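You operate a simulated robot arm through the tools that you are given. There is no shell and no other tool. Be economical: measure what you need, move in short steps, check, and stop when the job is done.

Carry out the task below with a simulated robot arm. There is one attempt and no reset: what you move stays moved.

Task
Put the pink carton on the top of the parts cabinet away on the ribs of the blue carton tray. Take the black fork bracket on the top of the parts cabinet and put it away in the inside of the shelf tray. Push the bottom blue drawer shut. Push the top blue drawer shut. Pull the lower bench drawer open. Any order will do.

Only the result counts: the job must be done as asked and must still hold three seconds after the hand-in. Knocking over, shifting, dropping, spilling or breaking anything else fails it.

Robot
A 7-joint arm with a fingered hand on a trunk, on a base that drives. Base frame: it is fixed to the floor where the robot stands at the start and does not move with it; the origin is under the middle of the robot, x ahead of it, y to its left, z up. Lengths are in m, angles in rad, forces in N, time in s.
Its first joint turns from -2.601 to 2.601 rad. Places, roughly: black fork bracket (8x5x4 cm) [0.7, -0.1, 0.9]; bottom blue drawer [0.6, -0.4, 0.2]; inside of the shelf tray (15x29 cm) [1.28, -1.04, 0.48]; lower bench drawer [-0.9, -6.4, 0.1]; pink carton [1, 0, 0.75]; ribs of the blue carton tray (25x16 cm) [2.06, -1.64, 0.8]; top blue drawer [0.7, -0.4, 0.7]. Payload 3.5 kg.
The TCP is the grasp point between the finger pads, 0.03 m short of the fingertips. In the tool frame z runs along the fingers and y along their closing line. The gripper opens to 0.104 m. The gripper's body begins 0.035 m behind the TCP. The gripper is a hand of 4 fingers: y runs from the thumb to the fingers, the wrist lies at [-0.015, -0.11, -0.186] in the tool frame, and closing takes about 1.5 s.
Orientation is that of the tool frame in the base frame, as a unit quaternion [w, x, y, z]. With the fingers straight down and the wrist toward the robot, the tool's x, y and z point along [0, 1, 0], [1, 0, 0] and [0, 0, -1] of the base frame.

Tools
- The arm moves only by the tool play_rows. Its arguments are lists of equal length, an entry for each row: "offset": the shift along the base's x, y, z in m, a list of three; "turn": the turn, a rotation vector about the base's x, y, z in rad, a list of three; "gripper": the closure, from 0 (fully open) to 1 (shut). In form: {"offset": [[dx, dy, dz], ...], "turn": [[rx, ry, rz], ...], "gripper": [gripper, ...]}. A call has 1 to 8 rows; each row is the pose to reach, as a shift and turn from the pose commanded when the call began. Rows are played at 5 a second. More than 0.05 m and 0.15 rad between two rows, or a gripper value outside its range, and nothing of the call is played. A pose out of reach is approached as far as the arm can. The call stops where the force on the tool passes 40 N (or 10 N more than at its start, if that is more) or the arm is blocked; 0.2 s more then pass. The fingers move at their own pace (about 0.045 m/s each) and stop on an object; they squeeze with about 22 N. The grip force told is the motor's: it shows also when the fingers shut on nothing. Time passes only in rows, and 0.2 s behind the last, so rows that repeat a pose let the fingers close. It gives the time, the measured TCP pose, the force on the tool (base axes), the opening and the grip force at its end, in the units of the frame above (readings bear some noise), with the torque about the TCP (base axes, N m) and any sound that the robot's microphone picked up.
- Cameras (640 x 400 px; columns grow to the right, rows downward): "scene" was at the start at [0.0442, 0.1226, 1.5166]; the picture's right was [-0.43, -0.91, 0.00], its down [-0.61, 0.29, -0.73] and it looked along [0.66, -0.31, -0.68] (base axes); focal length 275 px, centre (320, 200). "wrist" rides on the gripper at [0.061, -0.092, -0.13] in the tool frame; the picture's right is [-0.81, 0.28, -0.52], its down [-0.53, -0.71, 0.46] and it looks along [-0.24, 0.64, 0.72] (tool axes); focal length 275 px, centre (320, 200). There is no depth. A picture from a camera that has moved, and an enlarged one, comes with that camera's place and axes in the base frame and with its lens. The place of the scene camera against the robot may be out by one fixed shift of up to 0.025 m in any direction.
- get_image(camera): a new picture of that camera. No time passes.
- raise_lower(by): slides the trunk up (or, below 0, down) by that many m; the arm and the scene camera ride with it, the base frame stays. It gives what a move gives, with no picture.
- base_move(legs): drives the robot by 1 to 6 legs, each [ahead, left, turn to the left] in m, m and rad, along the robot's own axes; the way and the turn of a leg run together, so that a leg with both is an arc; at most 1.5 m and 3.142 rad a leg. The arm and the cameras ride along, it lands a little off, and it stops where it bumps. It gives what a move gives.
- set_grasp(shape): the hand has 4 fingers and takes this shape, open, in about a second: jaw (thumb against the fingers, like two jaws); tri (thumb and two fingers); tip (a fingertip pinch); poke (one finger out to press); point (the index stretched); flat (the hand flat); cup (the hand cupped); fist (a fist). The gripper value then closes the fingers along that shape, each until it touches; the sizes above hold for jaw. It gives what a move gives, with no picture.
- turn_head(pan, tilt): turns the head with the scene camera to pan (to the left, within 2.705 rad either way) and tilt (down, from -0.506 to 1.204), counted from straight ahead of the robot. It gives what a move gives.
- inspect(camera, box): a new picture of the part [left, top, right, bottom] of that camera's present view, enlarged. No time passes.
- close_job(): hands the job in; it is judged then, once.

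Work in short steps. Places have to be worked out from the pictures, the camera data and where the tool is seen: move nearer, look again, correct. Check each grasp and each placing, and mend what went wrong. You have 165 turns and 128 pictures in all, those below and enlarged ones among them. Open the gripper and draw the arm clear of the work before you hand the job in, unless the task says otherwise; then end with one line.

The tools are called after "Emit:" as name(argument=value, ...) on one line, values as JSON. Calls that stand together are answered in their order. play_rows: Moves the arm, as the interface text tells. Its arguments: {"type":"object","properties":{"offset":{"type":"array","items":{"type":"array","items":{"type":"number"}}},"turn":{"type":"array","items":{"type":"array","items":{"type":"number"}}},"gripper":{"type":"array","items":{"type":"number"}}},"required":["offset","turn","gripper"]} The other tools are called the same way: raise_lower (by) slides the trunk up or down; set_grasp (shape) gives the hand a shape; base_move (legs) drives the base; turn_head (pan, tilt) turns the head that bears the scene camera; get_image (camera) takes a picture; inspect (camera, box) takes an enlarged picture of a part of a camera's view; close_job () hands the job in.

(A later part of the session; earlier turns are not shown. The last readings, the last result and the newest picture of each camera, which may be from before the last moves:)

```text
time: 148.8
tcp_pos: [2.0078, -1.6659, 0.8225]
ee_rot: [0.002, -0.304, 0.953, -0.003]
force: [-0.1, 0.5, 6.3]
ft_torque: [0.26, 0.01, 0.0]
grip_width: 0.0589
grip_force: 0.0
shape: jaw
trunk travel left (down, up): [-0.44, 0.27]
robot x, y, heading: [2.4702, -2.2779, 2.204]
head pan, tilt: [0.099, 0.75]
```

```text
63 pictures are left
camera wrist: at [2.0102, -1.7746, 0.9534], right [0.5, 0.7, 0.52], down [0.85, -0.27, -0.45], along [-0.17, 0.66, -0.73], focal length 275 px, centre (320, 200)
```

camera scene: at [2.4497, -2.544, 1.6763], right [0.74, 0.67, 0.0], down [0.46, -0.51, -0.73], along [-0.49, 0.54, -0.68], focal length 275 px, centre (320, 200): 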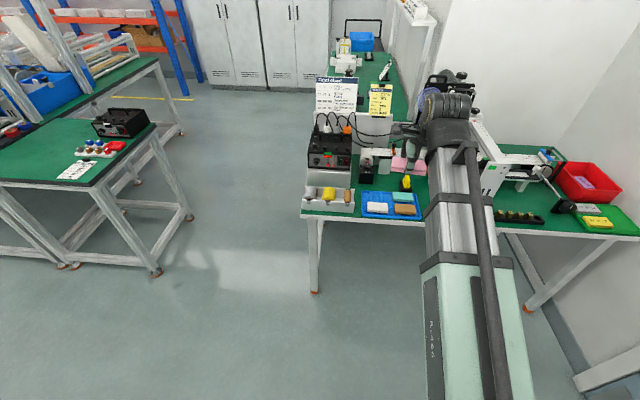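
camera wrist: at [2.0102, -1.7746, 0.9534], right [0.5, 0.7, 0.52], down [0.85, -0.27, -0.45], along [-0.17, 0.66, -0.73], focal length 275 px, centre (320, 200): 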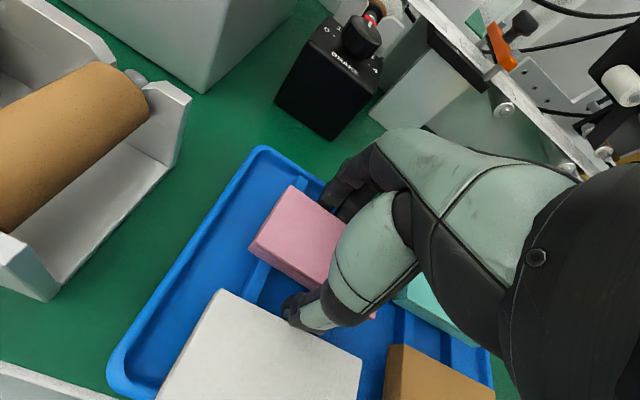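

Opening nudged the white carton about 1.3 cm outward. I lift out straight up, then inspect and mend that.

Emit:
play_rows(offset=[[0, 0, 0.02], [0, 0, 0.05], [0, 0, 0.09], [0, 0, 0.13], [0, 0, 0.17]], turn=[[0, 0, 0], [0, 0, 0], [0, 0, 0], [0, 0, 0], [0, 0, 0]], gripper=[0.43, 0.43, 0.43, 0.43, 0.43])

Emit:
get_image(camera="wrist")

Emit:
inspect(camera="scene", box=[300, 80, 440, 190])

```text
time: 150.0
tcp_pos: [2.0081, -1.666, 0.9968]
ee_rot: [0.003, -0.305, 0.952, -0.005]
force: [0.0, -0.8, -0.1]
ft_torque: [-0.01, 0.0, 0.05]
grip_width: 0.059
grip_force: 0.1
shape: jaw
trunk travel left (down, up): [-0.44, 0.27]
robot x, y, heading: [2.4667, -2.2767, 2.2]
head pan, tilt: [0.099, 0.75]
```

```text
62 pictures are left
camera wrist: at [2.0099, -1.7737, 1.1265], right [0.5, 0.7, 0.52], down [0.85, -0.27, -0.45], along [-0.17, 0.66, -0.73], focal length 275 px, centre (320, 200)
```

wrist: 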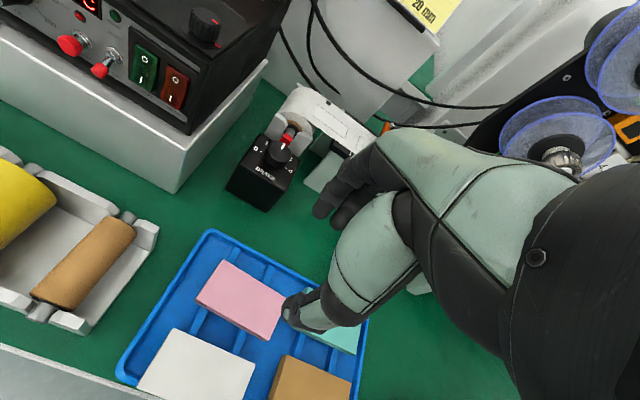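

```text
3.64 times, centred on (370, 135) of scene
camera zoom: at [2.3175, -2.3642, 1.4062], right [0.74, 0.67, 0.0], down [0.46, -0.51, -0.73], along [-0.49, 0.54, -0.68], focal length 1001 px, centre (138, 436)
```

zoom: 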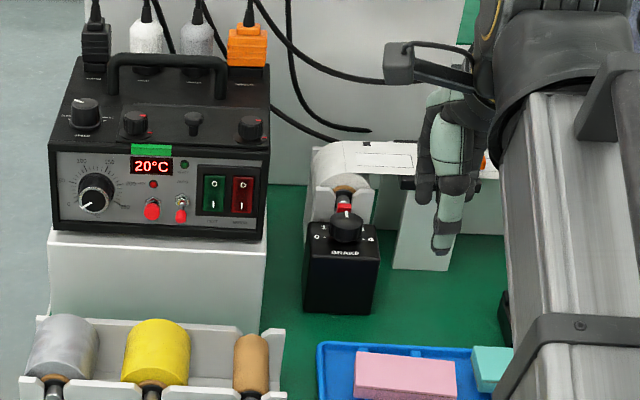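

Pink carton is on the ribs. Now view the white carton closely with head tilted.

Emit:
turn_head(pan=0.1, tilt=0.95)

Emit:
inspect(camera="scene", box=[320, 80, 440, 170])

Emit:
inspect(camera="wrist", box=[90, 210, 390, 400])

```text
time: 150.8
tcp_pos: [2.0081, -1.6659, 0.9949]
ee_rot: [0.003, -0.305, 0.952, -0.004]
force: [0.1, -0.5, -0.8]
ft_torque: [-0.01, 0.04, 0.0]
grip_width: 0.059
grip_force: 0.1
shape: jaw
trunk travel left (down, up): [-0.44, 0.27]
robot x, y, heading: [2.4738, -2.2798, 2.206]
head pan, tilt: [0.099, 0.949]
```

```text
4.44 times, centred on (380, 125) of scene
camera zoom: at [2.3243, -2.3718, 1.3908], right [0.74, 0.67, 0.0], down [0.54, -0.6, -0.58], along [-0.39, 0.43, -0.81], focal length 1224 px, centre (53, 533)
```

zoom: 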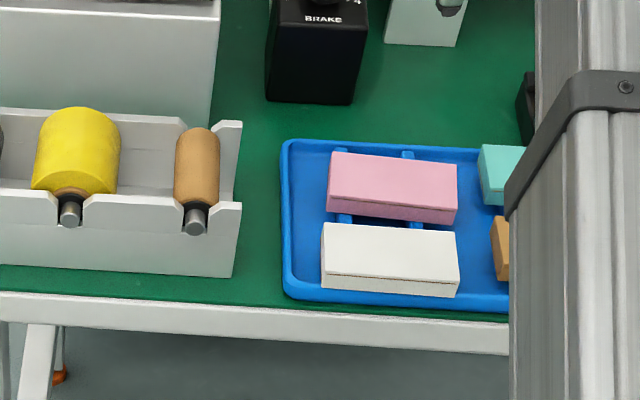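

```text
2.11 times, centred on (240, 305) of wrist
camera zoom: at [2.0099, -1.7737, 1.126], right [0.5, 0.7, 0.52], down [0.85, -0.27, -0.45], along [-0.17, 0.66, -0.73], focal length 580 px, centre (488, -21)
```

zoom: 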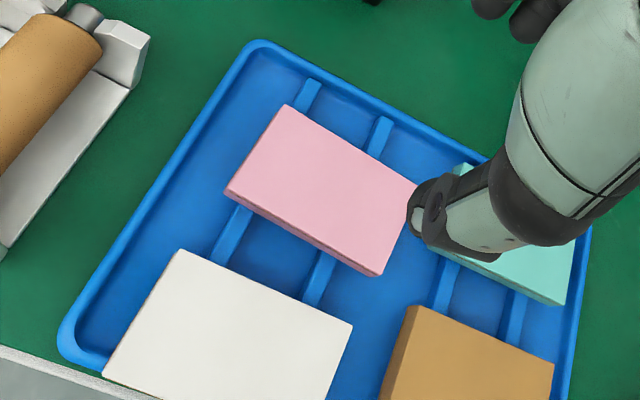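

White carton slid ~1.7 cm toward the table edge but lies flat. I'll close the fingers, come down on its outer side, and push it back.

Emit:
play_rows(offset=[[0.025, -0.036, 0.01], [0.05, -0.072, 0.01], [0.074, -0.108, 0.0], [0.074, -0.108, -0.04], [0.074, -0.108, -0.08], [0.074, -0.108, -0.11], [0.074, -0.108, -0.13]], turn=[[0, 0, 0], [0, 0, 0], [0, 0, 0], [0, 0, 0], [0, 0, 0], [0, 0, 0], [0, 0, 0]], gripper=[0.6, 1, 1, 1, 1, 1, 1])

Emit:
get_image(camera="wrist")

Emit:
inspect(camera="scene", box=[320, 80, 440, 170])

```text
time: 152.3
tcp_pos: [2.0829, -1.7746, 0.8644]
ee_rot: [0.003, -0.305, 0.952, -0.004]
force: [0.2, 0.2, -0.1]
ft_torque: [0.01, -0.02, -0.01]
grip_width: 0.0
grip_force: 22.3
shape: jaw
trunk travel left (down, up): [-0.44, 0.27]
robot x, y, heading: [2.4703, -2.278, 2.206]
head pan, tilt: [0.099, 0.949]
```

```text
58 pictures are left
camera wrist: at [2.0839, -1.8832, 0.9948], right [0.5, 0.7, 0.52], down [0.85, -0.27, -0.45], along [-0.17, 0.66, -0.73], focal length 275 px, centre (320, 200)
```

wrist: 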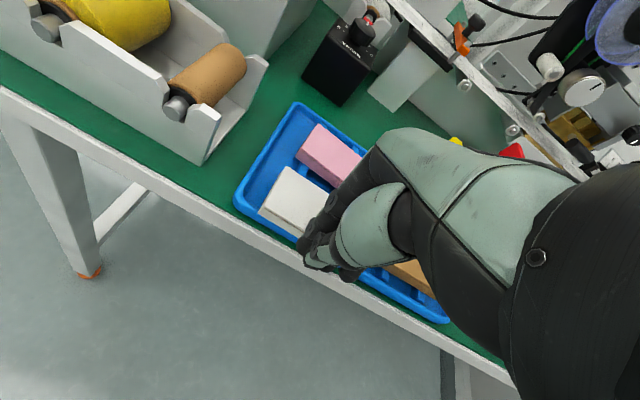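

```text
4.44 times, centred on (380, 125) of scene
camera zoom: at [2.3244, -2.3718, 1.3908], right [0.74, 0.67, 0.0], down [0.54, -0.6, -0.58], along [-0.39, 0.43, -0.81], focal length 1224 px, centre (53, 533)
```

zoom: 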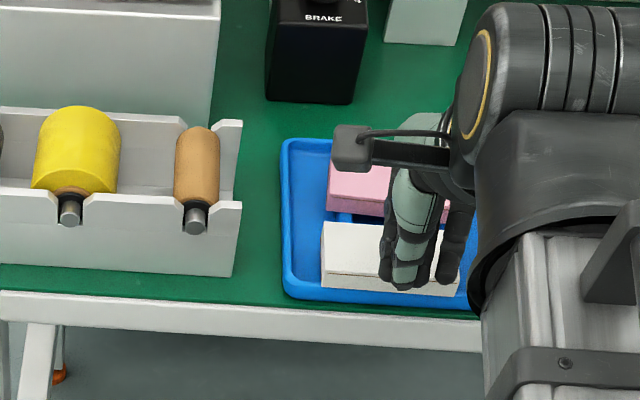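

Hand is centred on the white carton's outer side. Lower the last 3.5 cm.

Emit:
play_rows(offset=[[0, 0, -0.01], [0, 0, -0.02], [0, 0, -0.03], [0, 0, -0.035]], turn=[[0, 0, 0], [0, 0, 0], [0, 0, 0], [0, 0, 0]], gripper=[1, 1, 1, 1])

Emit:
inspect(camera="scene", box=[320, 80, 440, 170])

Emit:
inspect(camera="wrist", box=[220, 90, 420, 290])

```text
time: 153.3
tcp_pos: [2.0812, -1.7745, 0.8276]
ee_rot: [0.003, -0.305, 0.952, -0.005]
force: [-0.3, -0.2, 0.2]
ft_torque: [0.01, 0.01, 0.0]
grip_width: 0.0
grip_force: 21.6
shape: jaw
trunk travel left (down, up): [-0.44, 0.27]
robot x, y, heading: [2.4733, -2.2775, 2.199]
head pan, tilt: [0.099, 0.949]
```

```text
4.44 times, centred on (380, 125) of scene
camera zoom: at [2.3243, -2.3718, 1.3907], right [0.74, 0.67, 0.0], down [0.54, -0.6, -0.58], along [-0.39, 0.43, -0.81], focal length 1224 px, centre (53, 533)
```

zoom: 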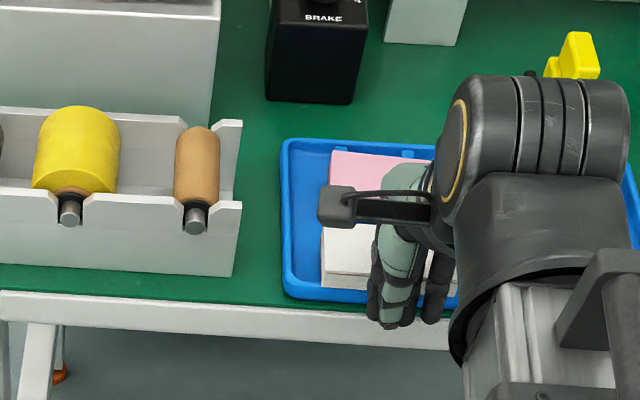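

```text
2.00 times, centred on (320, 190) of wrist
camera zoom: at [2.0832, -1.883, 0.9591], right [0.5, 0.7, 0.52], down [0.85, -0.27, -0.45], along [-0.17, 0.66, -0.73], focal length 551 px, centre (320, 220)
```

zoom: 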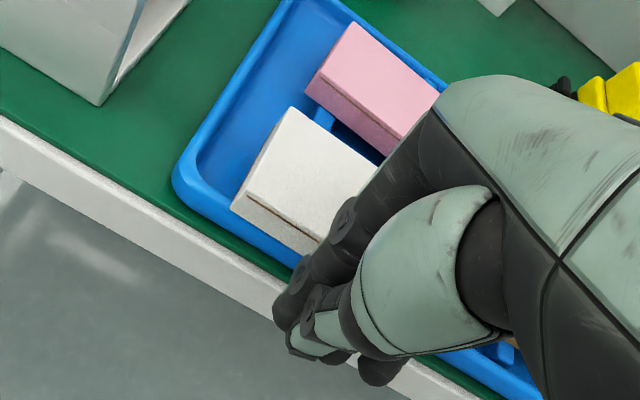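

Fingers are beside the outer side. Push inward in small steps.

Emit:
play_rows(offset=[[-0.006, 0.008, 0], [-0.012, 0.016, 0], [-0.015, 0.02, 0]], turn=[[0, 0, 0], [0, 0, 0], [0, 0, 0]], gripper=[1, 1, 1])

Emit:
inspect(camera="wrist", box=[220, 90, 420, 290])

```text
time: 154.2
tcp_pos: [2.067, -1.7538, 0.8283]
ee_rot: [0.003, -0.306, 0.952, -0.004]
force: [1.0, -0.6, 0.4]
ft_torque: [0.0, 0.0, 0.03]
grip_width: 0.0
grip_force: 22.3
shape: jaw
trunk travel left (down, up): [-0.44, 0.27]
robot x, y, heading: [2.4711, -2.2743, 2.203]
head pan, tilt: [0.099, 0.949]
```

```text
2.00 times, centred on (320, 190) of wrist
camera zoom: at [2.0688, -1.8624, 0.9589], right [0.5, 0.7, 0.52], down [0.85, -0.27, -0.45], along [-0.17, 0.66, -0.73], focal length 551 px, centre (320, 220)
```

zoom: 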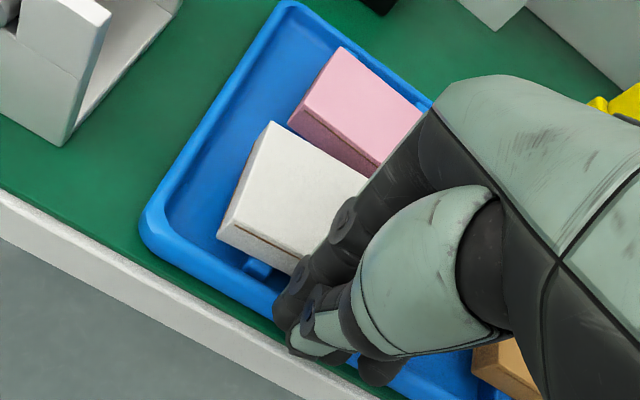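

White moved back about 1.2 cm; ~6 mm more by my estimate. Push that and then lift to compare with the original view.

Emit:
play_rows(offset=[[-0.002, 0.003, 0], [-0.0035, 0.005, 0]], turn=[[0, 0, 0], [0, 0, 0]], gripper=[1, 1])

Emit:
play_rows(offset=[[0.006, -0.008, 0], [0.018, -0.025, 0.02], [0.018, -0.025, 0.06], [0.018, -0.025, 0.1], [0.0, 0.0, 0.14], [-0.025, 0.035, 0.147], [-0.05, 0.07, 0.147], [-0.062, 0.092, 0.147]], turn=[[0, 0, 0], [0, 0, 0], [0, 0, 0], [0, 0, 0], [0, 0, 0], [0, 0, 0], [0, 0, 0], [0, 0, 0]], gripper=[1, 1, 1, 1, 1, 1, 1, 1])

Emit:
get_image(camera="wrist")

```text
time: 154.8
tcp_pos: [2.0627, -1.7489, 0.8283]
ee_rot: [0.003, -0.305, 0.952, -0.003]
force: [-0.7, -0.3, -0.5]
ft_torque: [-0.01, 0.01, 0.03]
grip_width: 0.0
grip_force: 21.6
shape: jaw
trunk travel left (down, up): [-0.44, 0.27]
robot x, y, heading: [2.469, -2.2777, 2.205]
head pan, tilt: [0.099, 0.949]
```

```text
refused: row 5 steps farther than a row can; nothing moved
```

```text
53 pictures are left
camera wrist: at [2.0656, -1.857, 0.9583], right [0.5, 0.7, 0.52], down [0.85, -0.27, -0.45], along [-0.17, 0.66, -0.73], focal length 275 px, centre (320, 200)
```

wrist: 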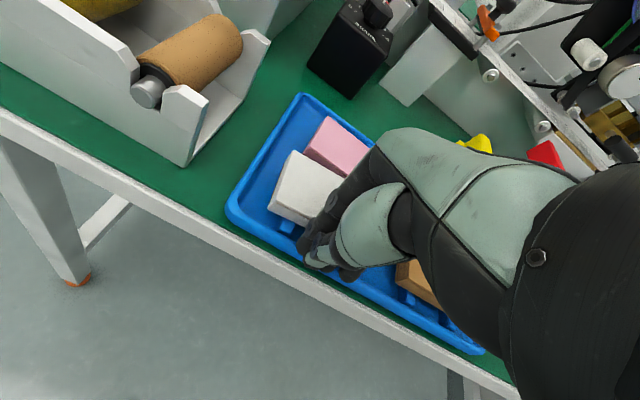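

Replay the retreat with smaller steps to the pose of the earlier comparison view.

Emit:
play_rows(offset=[[0.006, -0.008, 0], [0.015, -0.02, 0.02], [0.015, -0.02, 0.06], [0.015, -0.02, 0.1], [0.0, 0.0, 0.135], [-0.02, 0.03, 0.145], [-0.04, 0.06, 0.145], [-0.061, 0.09, 0.145]], turn=[[0, 0, 0], [0, 0, 0], [0, 0, 0], [0, 0, 0], [0, 0, 0], [0, 0, 0], [0, 0, 0], [0, 0, 0]], gripper=[1, 1, 1, 1, 1, 1, 1, 1])

Emit:
get_image(camera="wrist")

Emit:
inspect(camera="scene", box=[320, 80, 440, 170])

```text
time: 156.6
tcp_pos: [2.0005, -1.658, 0.9706]
ee_rot: [0.002, -0.305, 0.952, -0.002]
force: [-0.3, 0.4, -0.4]
ft_torque: [0.0, 0.09, -0.02]
grip_width: 0.0
grip_force: 22.2
shape: jaw
trunk travel left (down, up): [-0.44, 0.27]
robot x, y, heading: [2.468, -2.276, 2.207]
head pan, tilt: [0.099, 0.949]
```

```text
52 pictures are left
camera wrist: at [2.0037, -1.767, 1.1014], right [0.5, 0.7, 0.52], down [0.85, -0.27, -0.45], along [-0.17, 0.66, -0.73], focal length 275 px, centre (320, 200)
```

wrist: 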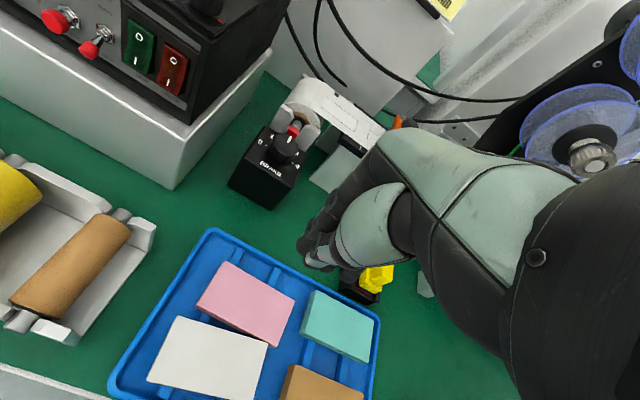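

```text
4.44 times, centred on (380, 125) of scene
camera zoom: at [2.3243, -2.3718, 1.3907], right [0.74, 0.67, 0.0], down [0.54, -0.6, -0.58], along [-0.39, 0.43, -0.81], focal length 1224 px, centre (53, 533)
```

zoom: 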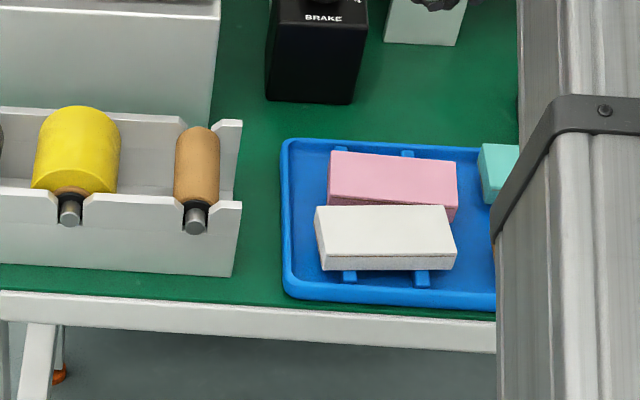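

White is back within ~5 mm of its original place, and pink sits on the ribs. I leave it, raise and retract the arm, back off, and look for the lower bench drawer.

Emit:
play_rows(offset=[[0, 0, 0.04], [0, 0, 0.08], [0.02, -0.028, 0.12], [0.04, -0.056, 0.14], [0.06, -0.084, 0.15], [0.08, -0.112, 0.15]], turn=[[0, 0, 0], [0, 0, 0], [0, 0, 0], [0, 0, 0], [0, 0, 0], [0, 0, 0]], gripper=[1, 1, 1, 1, 1, 1])

Emit:
base_move(legs=[[-0.4, 0, 0], [0, 0, 0.8]])

Emit:
turn_head(pan=0.6, tilt=0.3)

Emit:
get_image(camera="scene")

```text
refused: row 3 steps farther than a row can; nothing moved
```

```text
time: 161.2
tcp_pos: [1.9373, -2.5152, 0.9702]
ee_rot: [0.004, -0.657, 0.754, -0.002]
force: [0.3, -0.5, -1.1]
ft_torque: [0.0, -0.01, -0.01]
grip_width: 0.0
grip_force: 22.0
shape: jaw
trunk travel left (down, up): [-0.44, 0.27]
robot x, y, heading: [2.7057, -2.6004, 3.015]
head pan, tilt: [0.099, 0.949]
```

```text
time: 162.2
tcp_pos: [1.937, -2.5142, 0.9705]
ee_rot: [0.005, -0.657, 0.754, -0.002]
force: [-0.1, -0.2, 0.1]
ft_torque: [-0.01, -0.01, -0.01]
grip_width: 0.0001
grip_force: 21.9
shape: jaw
trunk travel left (down, up): [-0.44, 0.27]
robot x, y, heading: [2.7061, -2.5987, 3.013]
head pan, tilt: [0.6, 0.3]
```

```text
50 pictures are left
camera scene: at [2.6613, -2.8297, 1.4465], right [-0.46, 0.89, 0.0], down [0.26, 0.14, -0.95], along [-0.85, -0.44, -0.3], focal length 275 px, centre (320, 200)
```

scene: 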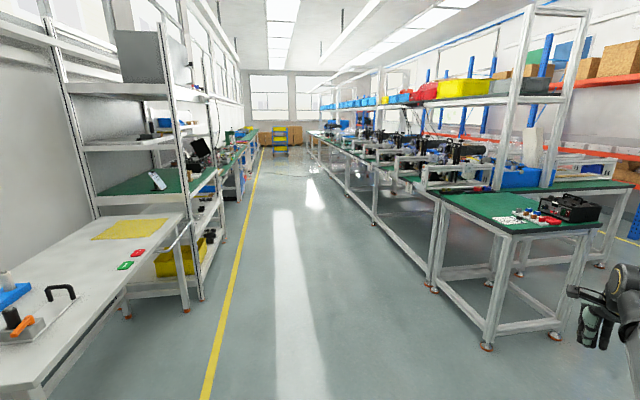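

The drawer should project near (235,192), at the left-hand row. Zoom there.

Emit:
inspect(camera="scene", box=[160, 110, 320, 230])

```text
3.33 times, centred on (240, 170) of scene
camera zoom: at [2.6613, -2.8297, 1.4465], right [-0.46, 0.89, 0.0], down [0.26, 0.14, -0.95], along [-0.85, -0.44, -0.3], focal length 918 px, centre (587, 300)
```

zoom: 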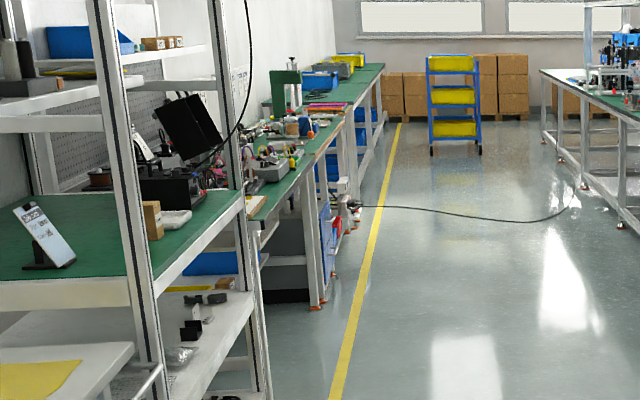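

Aisle runs along the bench-depth direction; drawer bench is ~5 m down on the left side. I retract the arm, turn down the aisle and drive ~3.6 m.

Emit:
play_rows(offset=[[0.04, -0.004, 0.02], [0.08, -0.008, 0.04], [0.12, -0.012, 0.06], [0.15, -0.016, 0.09]], turn=[[0, 0, 0], [0, 0, 0], [0, 0, 0], [0, 0, 0]], gripper=[0.5, 0, 0, 0])

Emit:
base_move(legs=[[0, 0, 0.735], [1.3, 0, 0], [1.3, 0, 0], [1.0, 0, 0]])

Emit:
turn_head(pan=0.7, tilt=0.45)

Emit:
get_image(camera="scene")

```text
time: 163.2
tcp_pos: [2.0868, -2.5292, 1.0611]
ee_rot: [0.004, -0.656, 0.755, -0.003]
force: [0.0, 0.4, -0.6]
ft_torque: [0.02, 0.0, -0.02]
grip_width: 0.0675
grip_force: 0.0
shape: jaw
trunk travel left (down, up): [-0.44, 0.27]
robot x, y, heading: [2.7079, -2.5975, 3.013]
head pan, tilt: [0.6, 0.3]
```

```text
time: 182.7
tcp_pos: [-0.799, -4.99, 1.061]
ee_rot: [-0.005, 0.88, -0.475, 0.0]
force: [0.3, -0.3, -0.3]
ft_torque: [-0.03, -0.04, -0.01]
grip_width: 0.1035
grip_force: 0.1
shape: jaw
trunk travel left (down, up): [-0.44, 0.27]
robot x, y, heading: [-0.2859, -4.6375, -2.554]
head pan, tilt: [0.6, 0.3]
```

```text
time: 183.4
tcp_pos: [-0.7989, -4.9908, 1.0616]
ee_rot: [-0.006, 0.879, -0.476, 0.0]
force: [0.3, -0.9, 1.1]
ft_torque: [0.0, -0.03, 0.01]
grip_width: 0.1037
grip_force: 0.1
shape: jaw
trunk travel left (down, up): [-0.44, 0.27]
robot x, y, heading: [-0.2871, -4.6385, -2.551]
head pan, tilt: [0.7, 0.45]
```

```text
48 pictures are left
camera scene: at [-0.1634, -4.8529, 1.4327], right [-0.96, 0.28, 0.0], down [0.12, 0.42, -0.9], along [-0.25, -0.87, -0.43], focal length 275 px, centre (320, 200)
```

scene: 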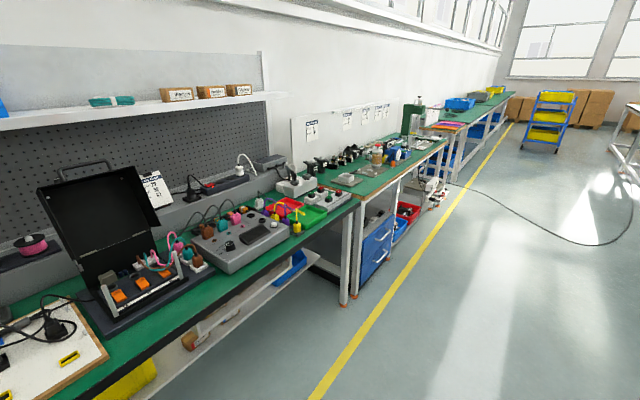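

The blue bench drawer unit is visible. Zoom.

Emit:
inspect(camera="scene", box=[300, 170, 460, 310])

```text
2.86 times, centred on (380, 240) of scene
camera zoom: at [-0.1634, -4.8529, 1.4327], right [-0.96, 0.28, 0.0], down [0.12, 0.42, -0.9], along [-0.25, -0.87, -0.43], focal length 787 px, centre (149, 86)
```

zoom: 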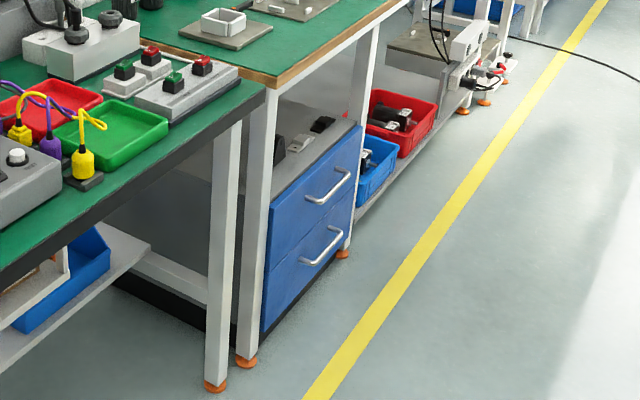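

Drawer unit: faces at the bench front, lower handle ≈ z 0.16–0.2. I drive abreast of it and turn to face it.

Emit:
base_move(legs=[[1.2, 0.02, 0.03], [0.4, 0, 0], [0, 0, 1.579]])

Emit:
turn_head(pan=0.0, tilt=0.75)

Emit:
get_image(camera="scene")

```text
time: 195.4
tcp_pos: [-1.2136, -6.0694, 1.0617]
ee_rot: [-0.004, 0.955, 0.298, -0.004]
force: [0.3, 0.4, -0.3]
ft_torque: [0.02, 0.03, -0.01]
grip_width: 0.1035
grip_force: 0.1
shape: jaw
trunk travel left (down, up): [-0.44, 0.27]
robot x, y, heading: [-1.5793, -5.5641, -0.955]
head pan, tilt: [0.7, 0.45]
```

```text
time: 196.4
tcp_pos: [-1.2142, -6.069, 1.0624]
ee_rot: [-0.003, 0.955, 0.298, -0.002]
force: [0.7, -0.2, 0.0]
ft_torque: [-0.03, 0.03, 0.04]
grip_width: 0.1036
grip_force: 0.3
shape: jaw
trunk travel left (down, up): [-0.44, 0.27]
robot x, y, heading: [-1.5794, -5.5662, -0.953]
head pan, tilt: [0.0, 0.75]
```

```text
46 pictures are left
camera scene: at [-1.4071, -5.508, 1.4063], right [-0.82, -0.58, 0.0], down [-0.39, 0.56, -0.73], along [0.42, -0.6, -0.68], focal length 275 px, centre (320, 200)
```

scene: 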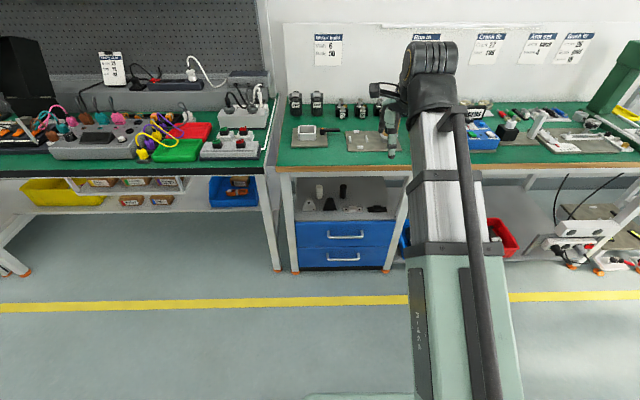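

Lower handle at ≈(-1.005,-6.31,0.16), nearly straight ahead. I lower the trunk and arm here over free floor.

Emit:
raise_lower(by=-0.4)

Emit:
raise_lower(by=-0.04)

Emit:
play_rows(offset=[[0, 0, -0.045], [0, 0, -0.09], [0, 0, -0.135], [0.005, -0.007, -0.18], [0.01, -0.014, -0.225], [0.015, -0.021, -0.27], [0.02, -0.028, -0.315], [0.023, -0.035, -0.36]], turn=[[0, 0, 0], [0, 0, 0], [0, 0, 0], [0, 0, 0], [0, 0, 0], [0, 0, 0], [0, 0, 0], [0, 0, 0]], gripper=[0.6, 0.6, 0.6, 0.6, 0.6, 0.6, 0.6, 0.6])

Emit:
get_image(camera="wrist")

```text
time: 200.3
tcp_pos: [-1.2146, -6.0692, 0.66]
ee_rot: [-0.005, 0.955, 0.298, -0.003]
force: [0.6, -0.8, -1.0]
ft_torque: [0.02, 0.02, -0.02]
grip_width: 0.1038
grip_force: 0.1
shape: jaw
trunk travel left (down, up): [-0.04, 0.67]
robot x, y, heading: [-1.5795, -5.5656, -0.957]
head pan, tilt: [0.0, 0.75]
```

```text
time: 201.1
tcp_pos: [-1.2141, -6.0687, 0.6226]
ee_rot: [-0.004, 0.954, 0.298, -0.003]
force: [-0.4, 0.2, 0.0]
ft_torque: [-0.03, -0.01, 0.0]
grip_width: 0.1037
grip_force: 0.1
shape: jaw
trunk travel left (down, up): [0.0, 0.71]
robot x, y, heading: [-1.5817, -5.5624, -0.956]
head pan, tilt: [0.0, 0.75]
```

```text
time: 202.9
tcp_pos: [-1.1903, -6.1045, 0.2627]
ee_rot: [-0.003, 0.955, 0.298, -0.003]
force: [0.0, -0.3, 0.1]
ft_torque: [-0.01, -0.04, 0.01]
grip_width: 0.0419
grip_force: 0.0
shape: jaw
trunk travel left (down, up): [0.0, 0.71]
robot x, y, heading: [-1.5808, -5.5639, -0.959]
head pan, tilt: [0.0, 0.75]
```

```text
45 pictures are left
camera wrist: at [-1.1912, -5.9942, 0.3939], right [-0.51, -0.69, 0.52], down [-0.85, 0.29, -0.45], along [0.16, -0.67, -0.73], focal length 275 px, centre (320, 200)
```

wrist: 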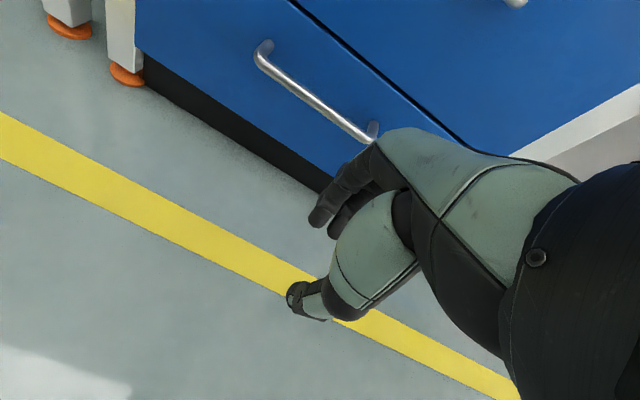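

Handle measured at centre ≈(-0.997,-6.314), z≈0.16, ~4 cm off the face. I test the reach at that height with an inward tilt while still in free space.

Emit:
play_rows(offset=[[0, 0, -0.02], [0, 0, -0.04], [0, 0, -0.06], [0, 0, -0.075], [0, 0, -0.09]], turn=[[-0.06, -0.04, 0], [-0.12, -0.085, 0], [-0.18, -0.13, 0], [-0.24, -0.17, 0], [-0.287, -0.2, 0]], gripper=[0.6, 0.6, 0.6, 0.6, 0.6])

Emit:
get_image(camera="wrist")

Emit:
get_image(camera="scene")

```text
time: 204.1
tcp_pos: [-1.1919, -6.1039, 0.1707]
ee_rot: [0.163, 0.941, 0.294, 0.05]
force: [-0.3, 0.0, -0.1]
ft_torque: [-0.02, 0.0, 0.01]
grip_width: 0.0418
grip_force: 0.0
shape: jaw
trunk travel left (down, up): [0.0, 0.71]
robot x, y, heading: [-1.5819, -5.5639, -0.956]
head pan, tilt: [0.0, 0.75]
```

```text
44 pictures are left
camera wrist: at [-1.2151, -5.9609, 0.2631], right [-0.62, -0.53, 0.58], down [-0.73, 0.12, -0.67], along [0.28, -0.84, -0.47], focal length 275 px, centre (320, 200)
```

wrist: 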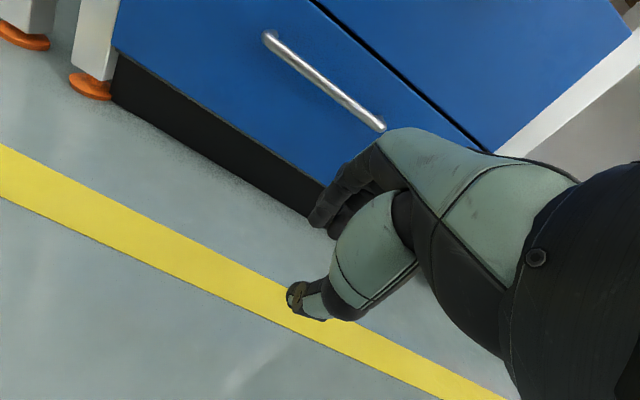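

```text
43 pictures are left
camera scene: at [-1.4072, -5.508, 0.9663], right [-0.82, -0.58, 0.0], down [-0.39, 0.56, -0.73], along [0.42, -0.6, -0.68], focal length 275 px, centre (320, 200)
```

scene: 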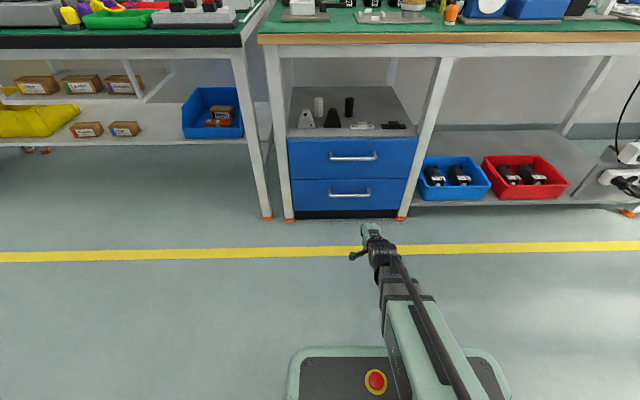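

Triangulating from both cameras gives the lower handle at z≈0.21, centre ≈(-1.03,-6.265). Raise a bit, drive closer and re-measure.

Emit:
play_rows(offset=[[0, 0, 0.04], [0, 0, 0.08], [0, 0, 0.1]], turn=[[0, 0, 0], [0, 0, 0], [0, 0, 0]], gripper=[0.6, 0.6, 0.6])

Emit:
base_move(legs=[[0.13, 0.035, 0.01]])

Emit:
get_image(camera="wrist")

Emit:
inspect(camera="scene", box=[270, 100, 450, 260])

```text
time: 204.9
tcp_pos: [-1.1917, -6.1041, 0.2725]
ee_rot: [0.162, 0.941, 0.293, 0.05]
force: [-0.7, 0.2, 0.2]
ft_torque: [0.0, -0.01, 0.02]
grip_width: 0.0417
grip_force: 0.1
shape: jaw
trunk travel left (down, up): [0.0, 0.71]
robot x, y, heading: [-1.5797, -5.563, -0.957]
head pan, tilt: [0.0, 0.75]
```

```text
time: 206.2
tcp_pos: [-1.0847, -6.1863, 0.2734]
ee_rot: [0.162, 0.939, 0.298, 0.051]
force: [0.0, 0.4, -0.4]
ft_torque: [0.01, -0.02, 0.01]
grip_width: 0.0419
grip_force: 0.1
shape: jaw
trunk travel left (down, up): [0.0, 0.71]
robot x, y, heading: [-1.4739, -5.6496, -0.943]
head pan, tilt: [0.0, 0.75]
```

```text
42 pictures are left
camera wrist: at [-1.1093, -6.0432, 0.3644], right [-0.61, -0.54, 0.58], down [-0.74, 0.12, -0.67], along [0.29, -0.84, -0.47], focal length 275 px, centre (320, 200)
```

wrist: 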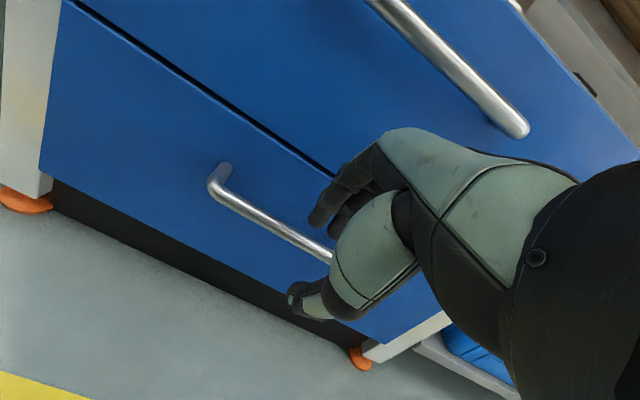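

```text
2.50 times, centred on (360, 180) of scene
camera zoom: at [-1.3044, -5.5909, 0.9663], right [-0.81, -0.58, 0.0], down [-0.4, 0.55, -0.73], along [0.43, -0.59, -0.68], focal length 688 px, centre (220, 250)
```

zoom: 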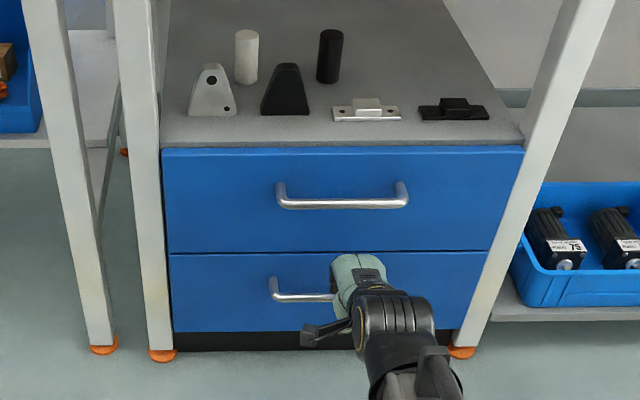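

Bar line at 4.07 m in the bench frame; hand is laterally centred with 6 cm to go. Narrow the fingers and move to just above the bar.

Emit:
play_rows(offset=[[0.008, -0.011, 0], [0.016, -0.022, -0.004], [0.023, -0.0315, -0.008], [0.023, -0.0315, -0.008]], turn=[[0, 0, 0], [0, 0, 0], [0, 0, 0], [0, 0, 0]], gripper=[0.76, 0.76, 0.76, 0.76])

Emit:
get_image(camera="wrist")

Emit:
inspect(camera="scene", box=[300, 150, 420, 250])

```text
time: 207.2
tcp_pos: [-1.0596, -6.2179, 0.2646]
ee_rot: [0.162, 0.94, 0.297, 0.049]
force: [0.3, -0.5, 0.1]
ft_torque: [-0.01, 0.01, -0.07]
grip_width: 0.0252
grip_force: 0.0
shape: jaw
trunk travel left (down, up): [0.0, 0.71]
robot x, y, heading: [-1.4784, -5.6458, -0.945]
head pan, tilt: [0.0, 0.75]
```

```text
40 pictures are left
camera wrist: at [-1.0858, -6.0751, 0.3567], right [-0.61, -0.54, 0.58], down [-0.74, 0.12, -0.67], along [0.29, -0.84, -0.47], focal length 275 px, centre (320, 200)
```

wrist: 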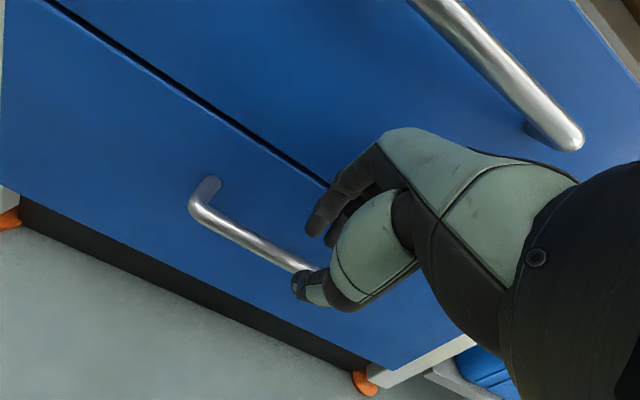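

```text
4.00 times, centred on (360, 200) of scene
camera zoom: at [-1.3044, -5.5909, 0.9663], right [-0.81, -0.58, 0.0], down [-0.4, 0.55, -0.73], along [0.43, -0.59, -0.68], focal length 1101 px, centre (160, 200)
```

zoom: 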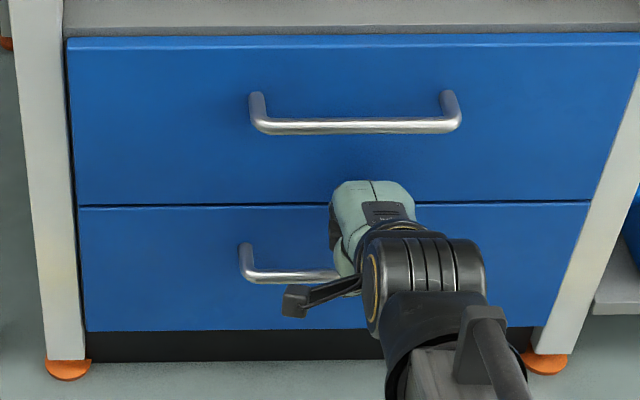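

Projecting the tool axis, the bar is ~1 cm toward the face side; I correct 7 mm inward and insert along the tool axis.

Emit:
play_rows(offset=[[0.004, -0.0057, 0], [0.006, -0.0085, -0.01], [0.008, -0.0113, -0.02], [0.01, -0.0141, -0.029]], turn=[[0, 0, 0], [0, 0, 0], [0, 0, 0], [0, 0, 0]], gripper=[0.74, 0.74, 0.74, 0.74])

Emit:
get_image(camera="wrist")

```text
time: 208.2
tcp_pos: [-1.0511, -6.2316, 0.2358]
ee_rot: [0.162, 0.94, 0.297, 0.05]
force: [-2.1, 4.3, 3.5]
ft_torque: [-0.24, -0.11, -0.05]
grip_width: 0.0265
grip_force: 0.2
shape: jaw
trunk travel left (down, up): [0.0, 0.71]
robot x, y, heading: [-1.4776, -5.6462, -0.945]
head pan, tilt: [0.0, 0.75]
```

```text
38 pictures are left
camera wrist: at [-1.0763, -6.0889, 0.3271], right [-0.61, -0.54, 0.58], down [-0.74, 0.12, -0.67], along [0.29, -0.84, -0.47], focal length 275 px, centre (320, 200)
```

wrist: 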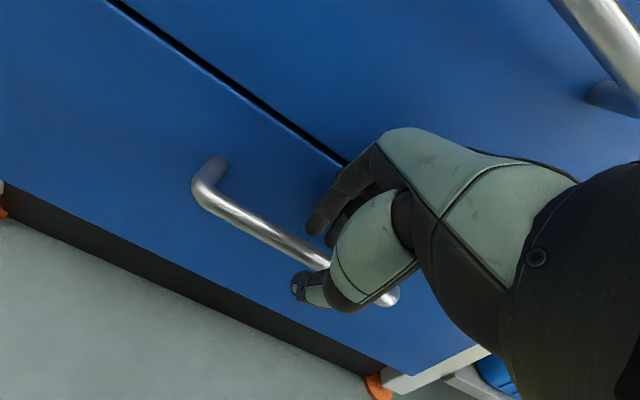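

Bar is between fingers and thumb near the tips, with a light touch on the face. I reduce the tilt a little while going 12 mm deeper, then close.

Emit:
play_rows(offset=[[0.002, -0.003, -0.004], [0.0035, -0.005, -0.008], [0.0047, -0.0065, -0.013]], turn=[[0.05, 0.035, 0], [0.08, 0.056, 0], [0.098, 0.069, 0]], gripper=[0.74, 0.74, 0.74])

Emit:
play_rows(offset=[[0, 0, 0], [0, 0, 0], [0, 0, 0], [0, 0, 0]], turn=[[0, 0, 0], [0, 0, 0], [0, 0, 0], [0, 0, 0]], gripper=[1, 1, 1, 1])

Emit:
get_image(camera="wrist")

```text
time: 208.8
tcp_pos: [-1.0516, -6.2331, 0.2315]
ee_rot: [0.124, 0.946, 0.298, 0.038]
force: [-11.5, 16.1, 9.4]
ft_torque: [-0.83, -0.47, -0.27]
grip_width: 0.0246
grip_force: 0.0
shape: jaw
trunk travel left (down, up): [0.0, 0.71]
robot x, y, heading: [-1.4782, -5.6449, -0.948]
head pan, tilt: [0.0, 0.75]
stopped in row 2: the force on the tool passed its limit at 46 N (the readings are from after the stop); the commanded pose is now the measured one
```

```text
time: 209.8
tcp_pos: [-1.0497, -6.2338, 0.2314]
ee_rot: [0.125, 0.945, 0.299, 0.039]
force: [-3.3, 7.5, 14.3]
ft_torque: [-0.64, -0.26, 0.02]
grip_width: 0.0086
grip_force: 21.6
shape: jaw
trunk travel left (down, up): [0.0, 0.71]
robot x, y, heading: [-1.4788, -5.651, -0.944]
head pan, tilt: [0.0, 0.75]
```

```text
37 pictures are left
camera wrist: at [-1.0705, -6.0977, 0.3329], right [-0.59, -0.57, 0.57], down [-0.76, 0.16, -0.62], along [0.27, -0.8, -0.53], focal length 275 px, centre (320, 200)
```

wrist: 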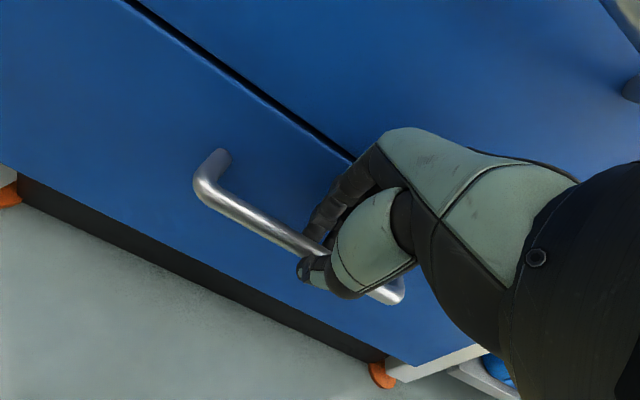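

Gripped on the bar (8.6 mm). Pull straight back.

Emit:
play_rows(offset=[[-0.009, 0.012, 0.0], [-0.018, 0.024, 0.0], [-0.03, 0.04, 0], [-0.041, 0.057, 0], [-0.053, 0.073, 0], [-0.065, 0.089, 0]], turn=[[0, 0, 0], [0, 0, 0], [0, 0, 0], [0, 0, 0], [0, 0, 0], [0, 0, 0]], gripper=[1, 1, 1, 1, 1, 1])

Emit:
get_image(camera="scene")

```text
time: 211.2
tcp_pos: [-1.1147, -6.1444, 0.2297]
ee_rot: [0.124, 0.945, 0.299, 0.038]
force: [-3.3, -1.5, 9.4]
ft_torque: [-0.4, -0.11, -0.03]
grip_width: 0.009
grip_force: 22.3
shape: jaw
trunk travel left (down, up): [0.0, 0.71]
robot x, y, heading: [-1.4813, -5.6462, -0.949]
head pan, tilt: [0.0, 0.75]
```

```text
36 pictures are left
camera scene: at [-1.3051, -5.5901, 0.9663], right [-0.81, -0.58, 0.0], down [-0.4, 0.55, -0.73], along [0.43, -0.59, -0.68], focal length 275 px, centre (320, 200)
```

scene: 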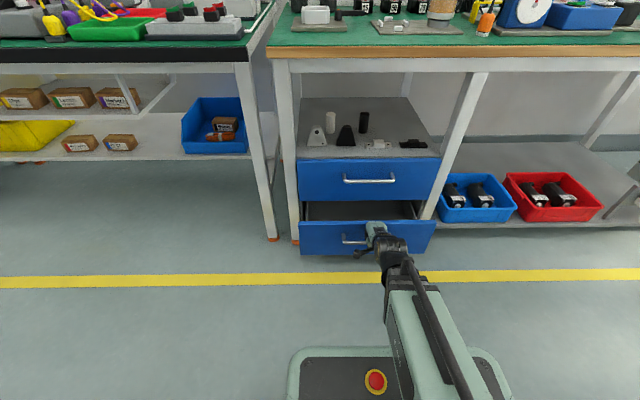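

Drawer opens smoothly, ~11 cm so far. Continue by backing the base 0.1 m, then the arm with force sensing.

Emit:
base_move(legs=[[-0.12, 0, 0]])

Emit:
play_rows(offset=[[-0.006, 0.008, 0], [-0.012, 0.016, 0], [-0.018, 0.024, 0], [-0.024, 0.032, 0], [-0.029, 0.04, 0]], turn=[[0, 0, 0], [0, 0, 0], [0, 0, 0], [0, 0, 0], [0, 0, 0]], gripper=[1, 1, 1, 1, 1])

Emit:
get_image(camera="scene")

```text
time: 212.4
tcp_pos: [-1.1868, -6.0481, 0.2302]
ee_rot: [0.125, 0.945, 0.298, 0.04]
force: [-14.5, -12.4, 6.9]
ft_torque: [-0.48, 0.18, -0.22]
grip_width: 0.0091
grip_force: 21.7
shape: jaw
trunk travel left (down, up): [0.0, 0.71]
robot x, y, heading: [-1.5508, -5.5481, -0.944]
head pan, tilt: [0.0, 0.75]
```

```text
time: 213.6
tcp_pos: [-1.2042, -6.0231, 0.2211]
ee_rot: [0.123, 0.946, 0.299, 0.038]
force: [-3.2, -1.6, -0.5]
ft_torque: [-0.01, 0.06, 0.0]
grip_width: 0.009
grip_force: 22.0
shape: jaw
out of reach, approached as far as the arm can: row 3, 4, 5
trunk travel left (down, up): [0.0, 0.71]
robot x, y, heading: [-1.5471, -5.5463, -0.944]
head pan, tilt: [0.0, 0.75]
```

```text
35 pictures are left
camera scene: at [-1.3758, -5.492, 0.9659], right [-0.81, -0.59, 0.0], down [-0.4, 0.55, -0.73], along [0.43, -0.59, -0.68], focal length 275 px, centre (320, 200)
```

scene: 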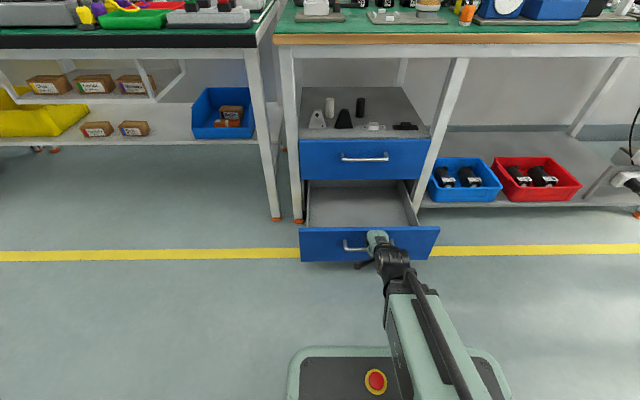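

About 25 cm open. Pull a little more with the base, watching force.

Emit:
base_move(legs=[[-0.06, 0, 0]])

Emit:
get_image(camera="scene")

```text
time: 214.6
tcp_pos: [-1.2314, -5.9843, 0.2203]
ee_rot: [0.127, 0.945, 0.299, 0.039]
force: [9.4, -15.0, -9.6]
ft_torque: [0.0, -0.11, 0.08]
grip_width: 0.009
grip_force: 21.3
shape: jaw
trunk travel left (down, up): [0.0, 0.71]
robot x, y, heading: [-1.5823, -5.5059, -0.945]
head pan, tilt: [0.0, 0.75]
stopped in leg 1: the force on the tool passed its limit at 45 N (the readings are from after the stop); the commanded pose is now the measured one
```

```text
34 pictures are left
camera scene: at [-1.4073, -5.4485, 0.9663], right [-0.81, -0.59, 0.0], down [-0.4, 0.55, -0.73], along [0.43, -0.59, -0.68], focal length 275 px, centre (320, 200)
```

scene: 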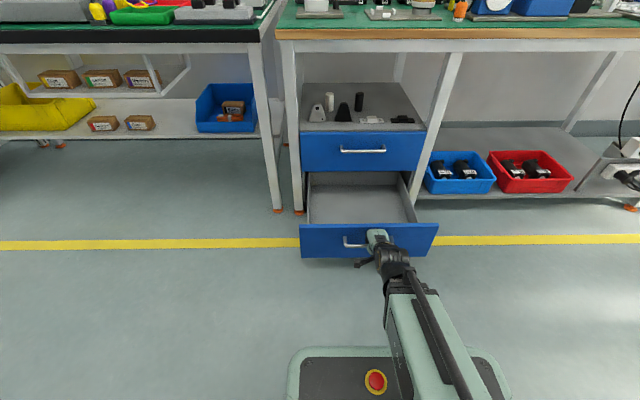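

End stop reached – fully open. Release and lift off the handle.

Emit:
play_rows(offset=[[0, 0, 0], [0, 0, 0], [0, 0, 0], [-0.001, 0.0015, 0.01], [-0.003, 0.004, 0.025], [-0.006, 0.008, 0.045], [-0.01, 0.014, 0.07], [-0.015, 0.02, 0.1]], turn=[[0, 0, 0], [0, 0, 0], [0, 0, 0], [0, 0, 0], [0, 0, 0], [0, 0, 0], [0, 0, 0], [0, 0, 0]], gripper=[0.76, 0.74, 0.74, 0.74, 0.74, 0.74, 0.74, 0.74])

Emit:
get_image(camera="wrist")

Emit:
get_image(camera="scene")

```text
time: 216.4
tcp_pos: [-1.2245, -6.001, 0.3197]
ee_rot: [0.127, 0.945, 0.298, 0.038]
force: [-0.8, -0.8, 1.4]
ft_torque: [0.02, -0.03, 0.02]
grip_width: 0.0267
grip_force: 0.2
shape: jaw
out of reach, approached as far as the arm can: row 5, 6, 7, 8
trunk travel left (down, up): [0.0, 0.71]
robot x, y, heading: [-1.5786, -5.5012, -0.946]
head pan, tilt: [0.0, 0.75]
```

```text
33 pictures are left
camera wrist: at [-1.2461, -5.8635, 0.4208], right [-0.59, -0.57, 0.57], down [-0.76, 0.16, -0.62], along [0.27, -0.81, -0.53], focal length 275 px, centre (320, 200)
```

wrist: 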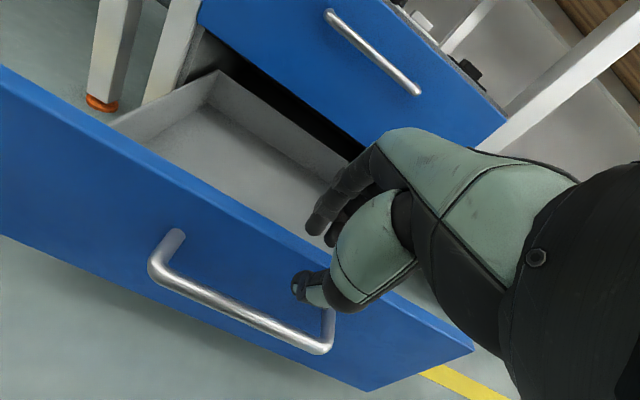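

```text
32 pictures are left
camera scene: at [-1.4078, -5.4478, 0.9662], right [-0.81, -0.59, 0.0], down [-0.4, 0.55, -0.73], along [0.43, -0.59, -0.68], focal length 275 px, centre (320, 200)
```

scene: 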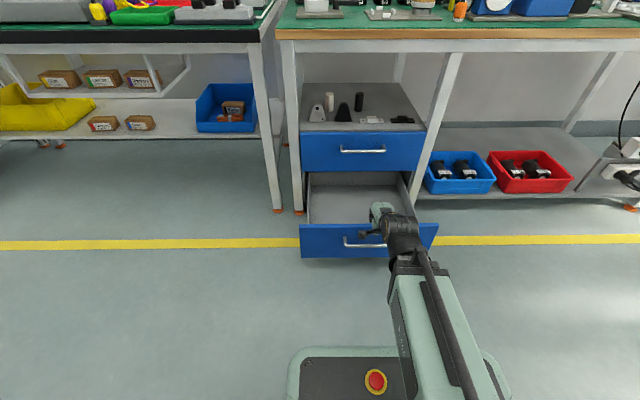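

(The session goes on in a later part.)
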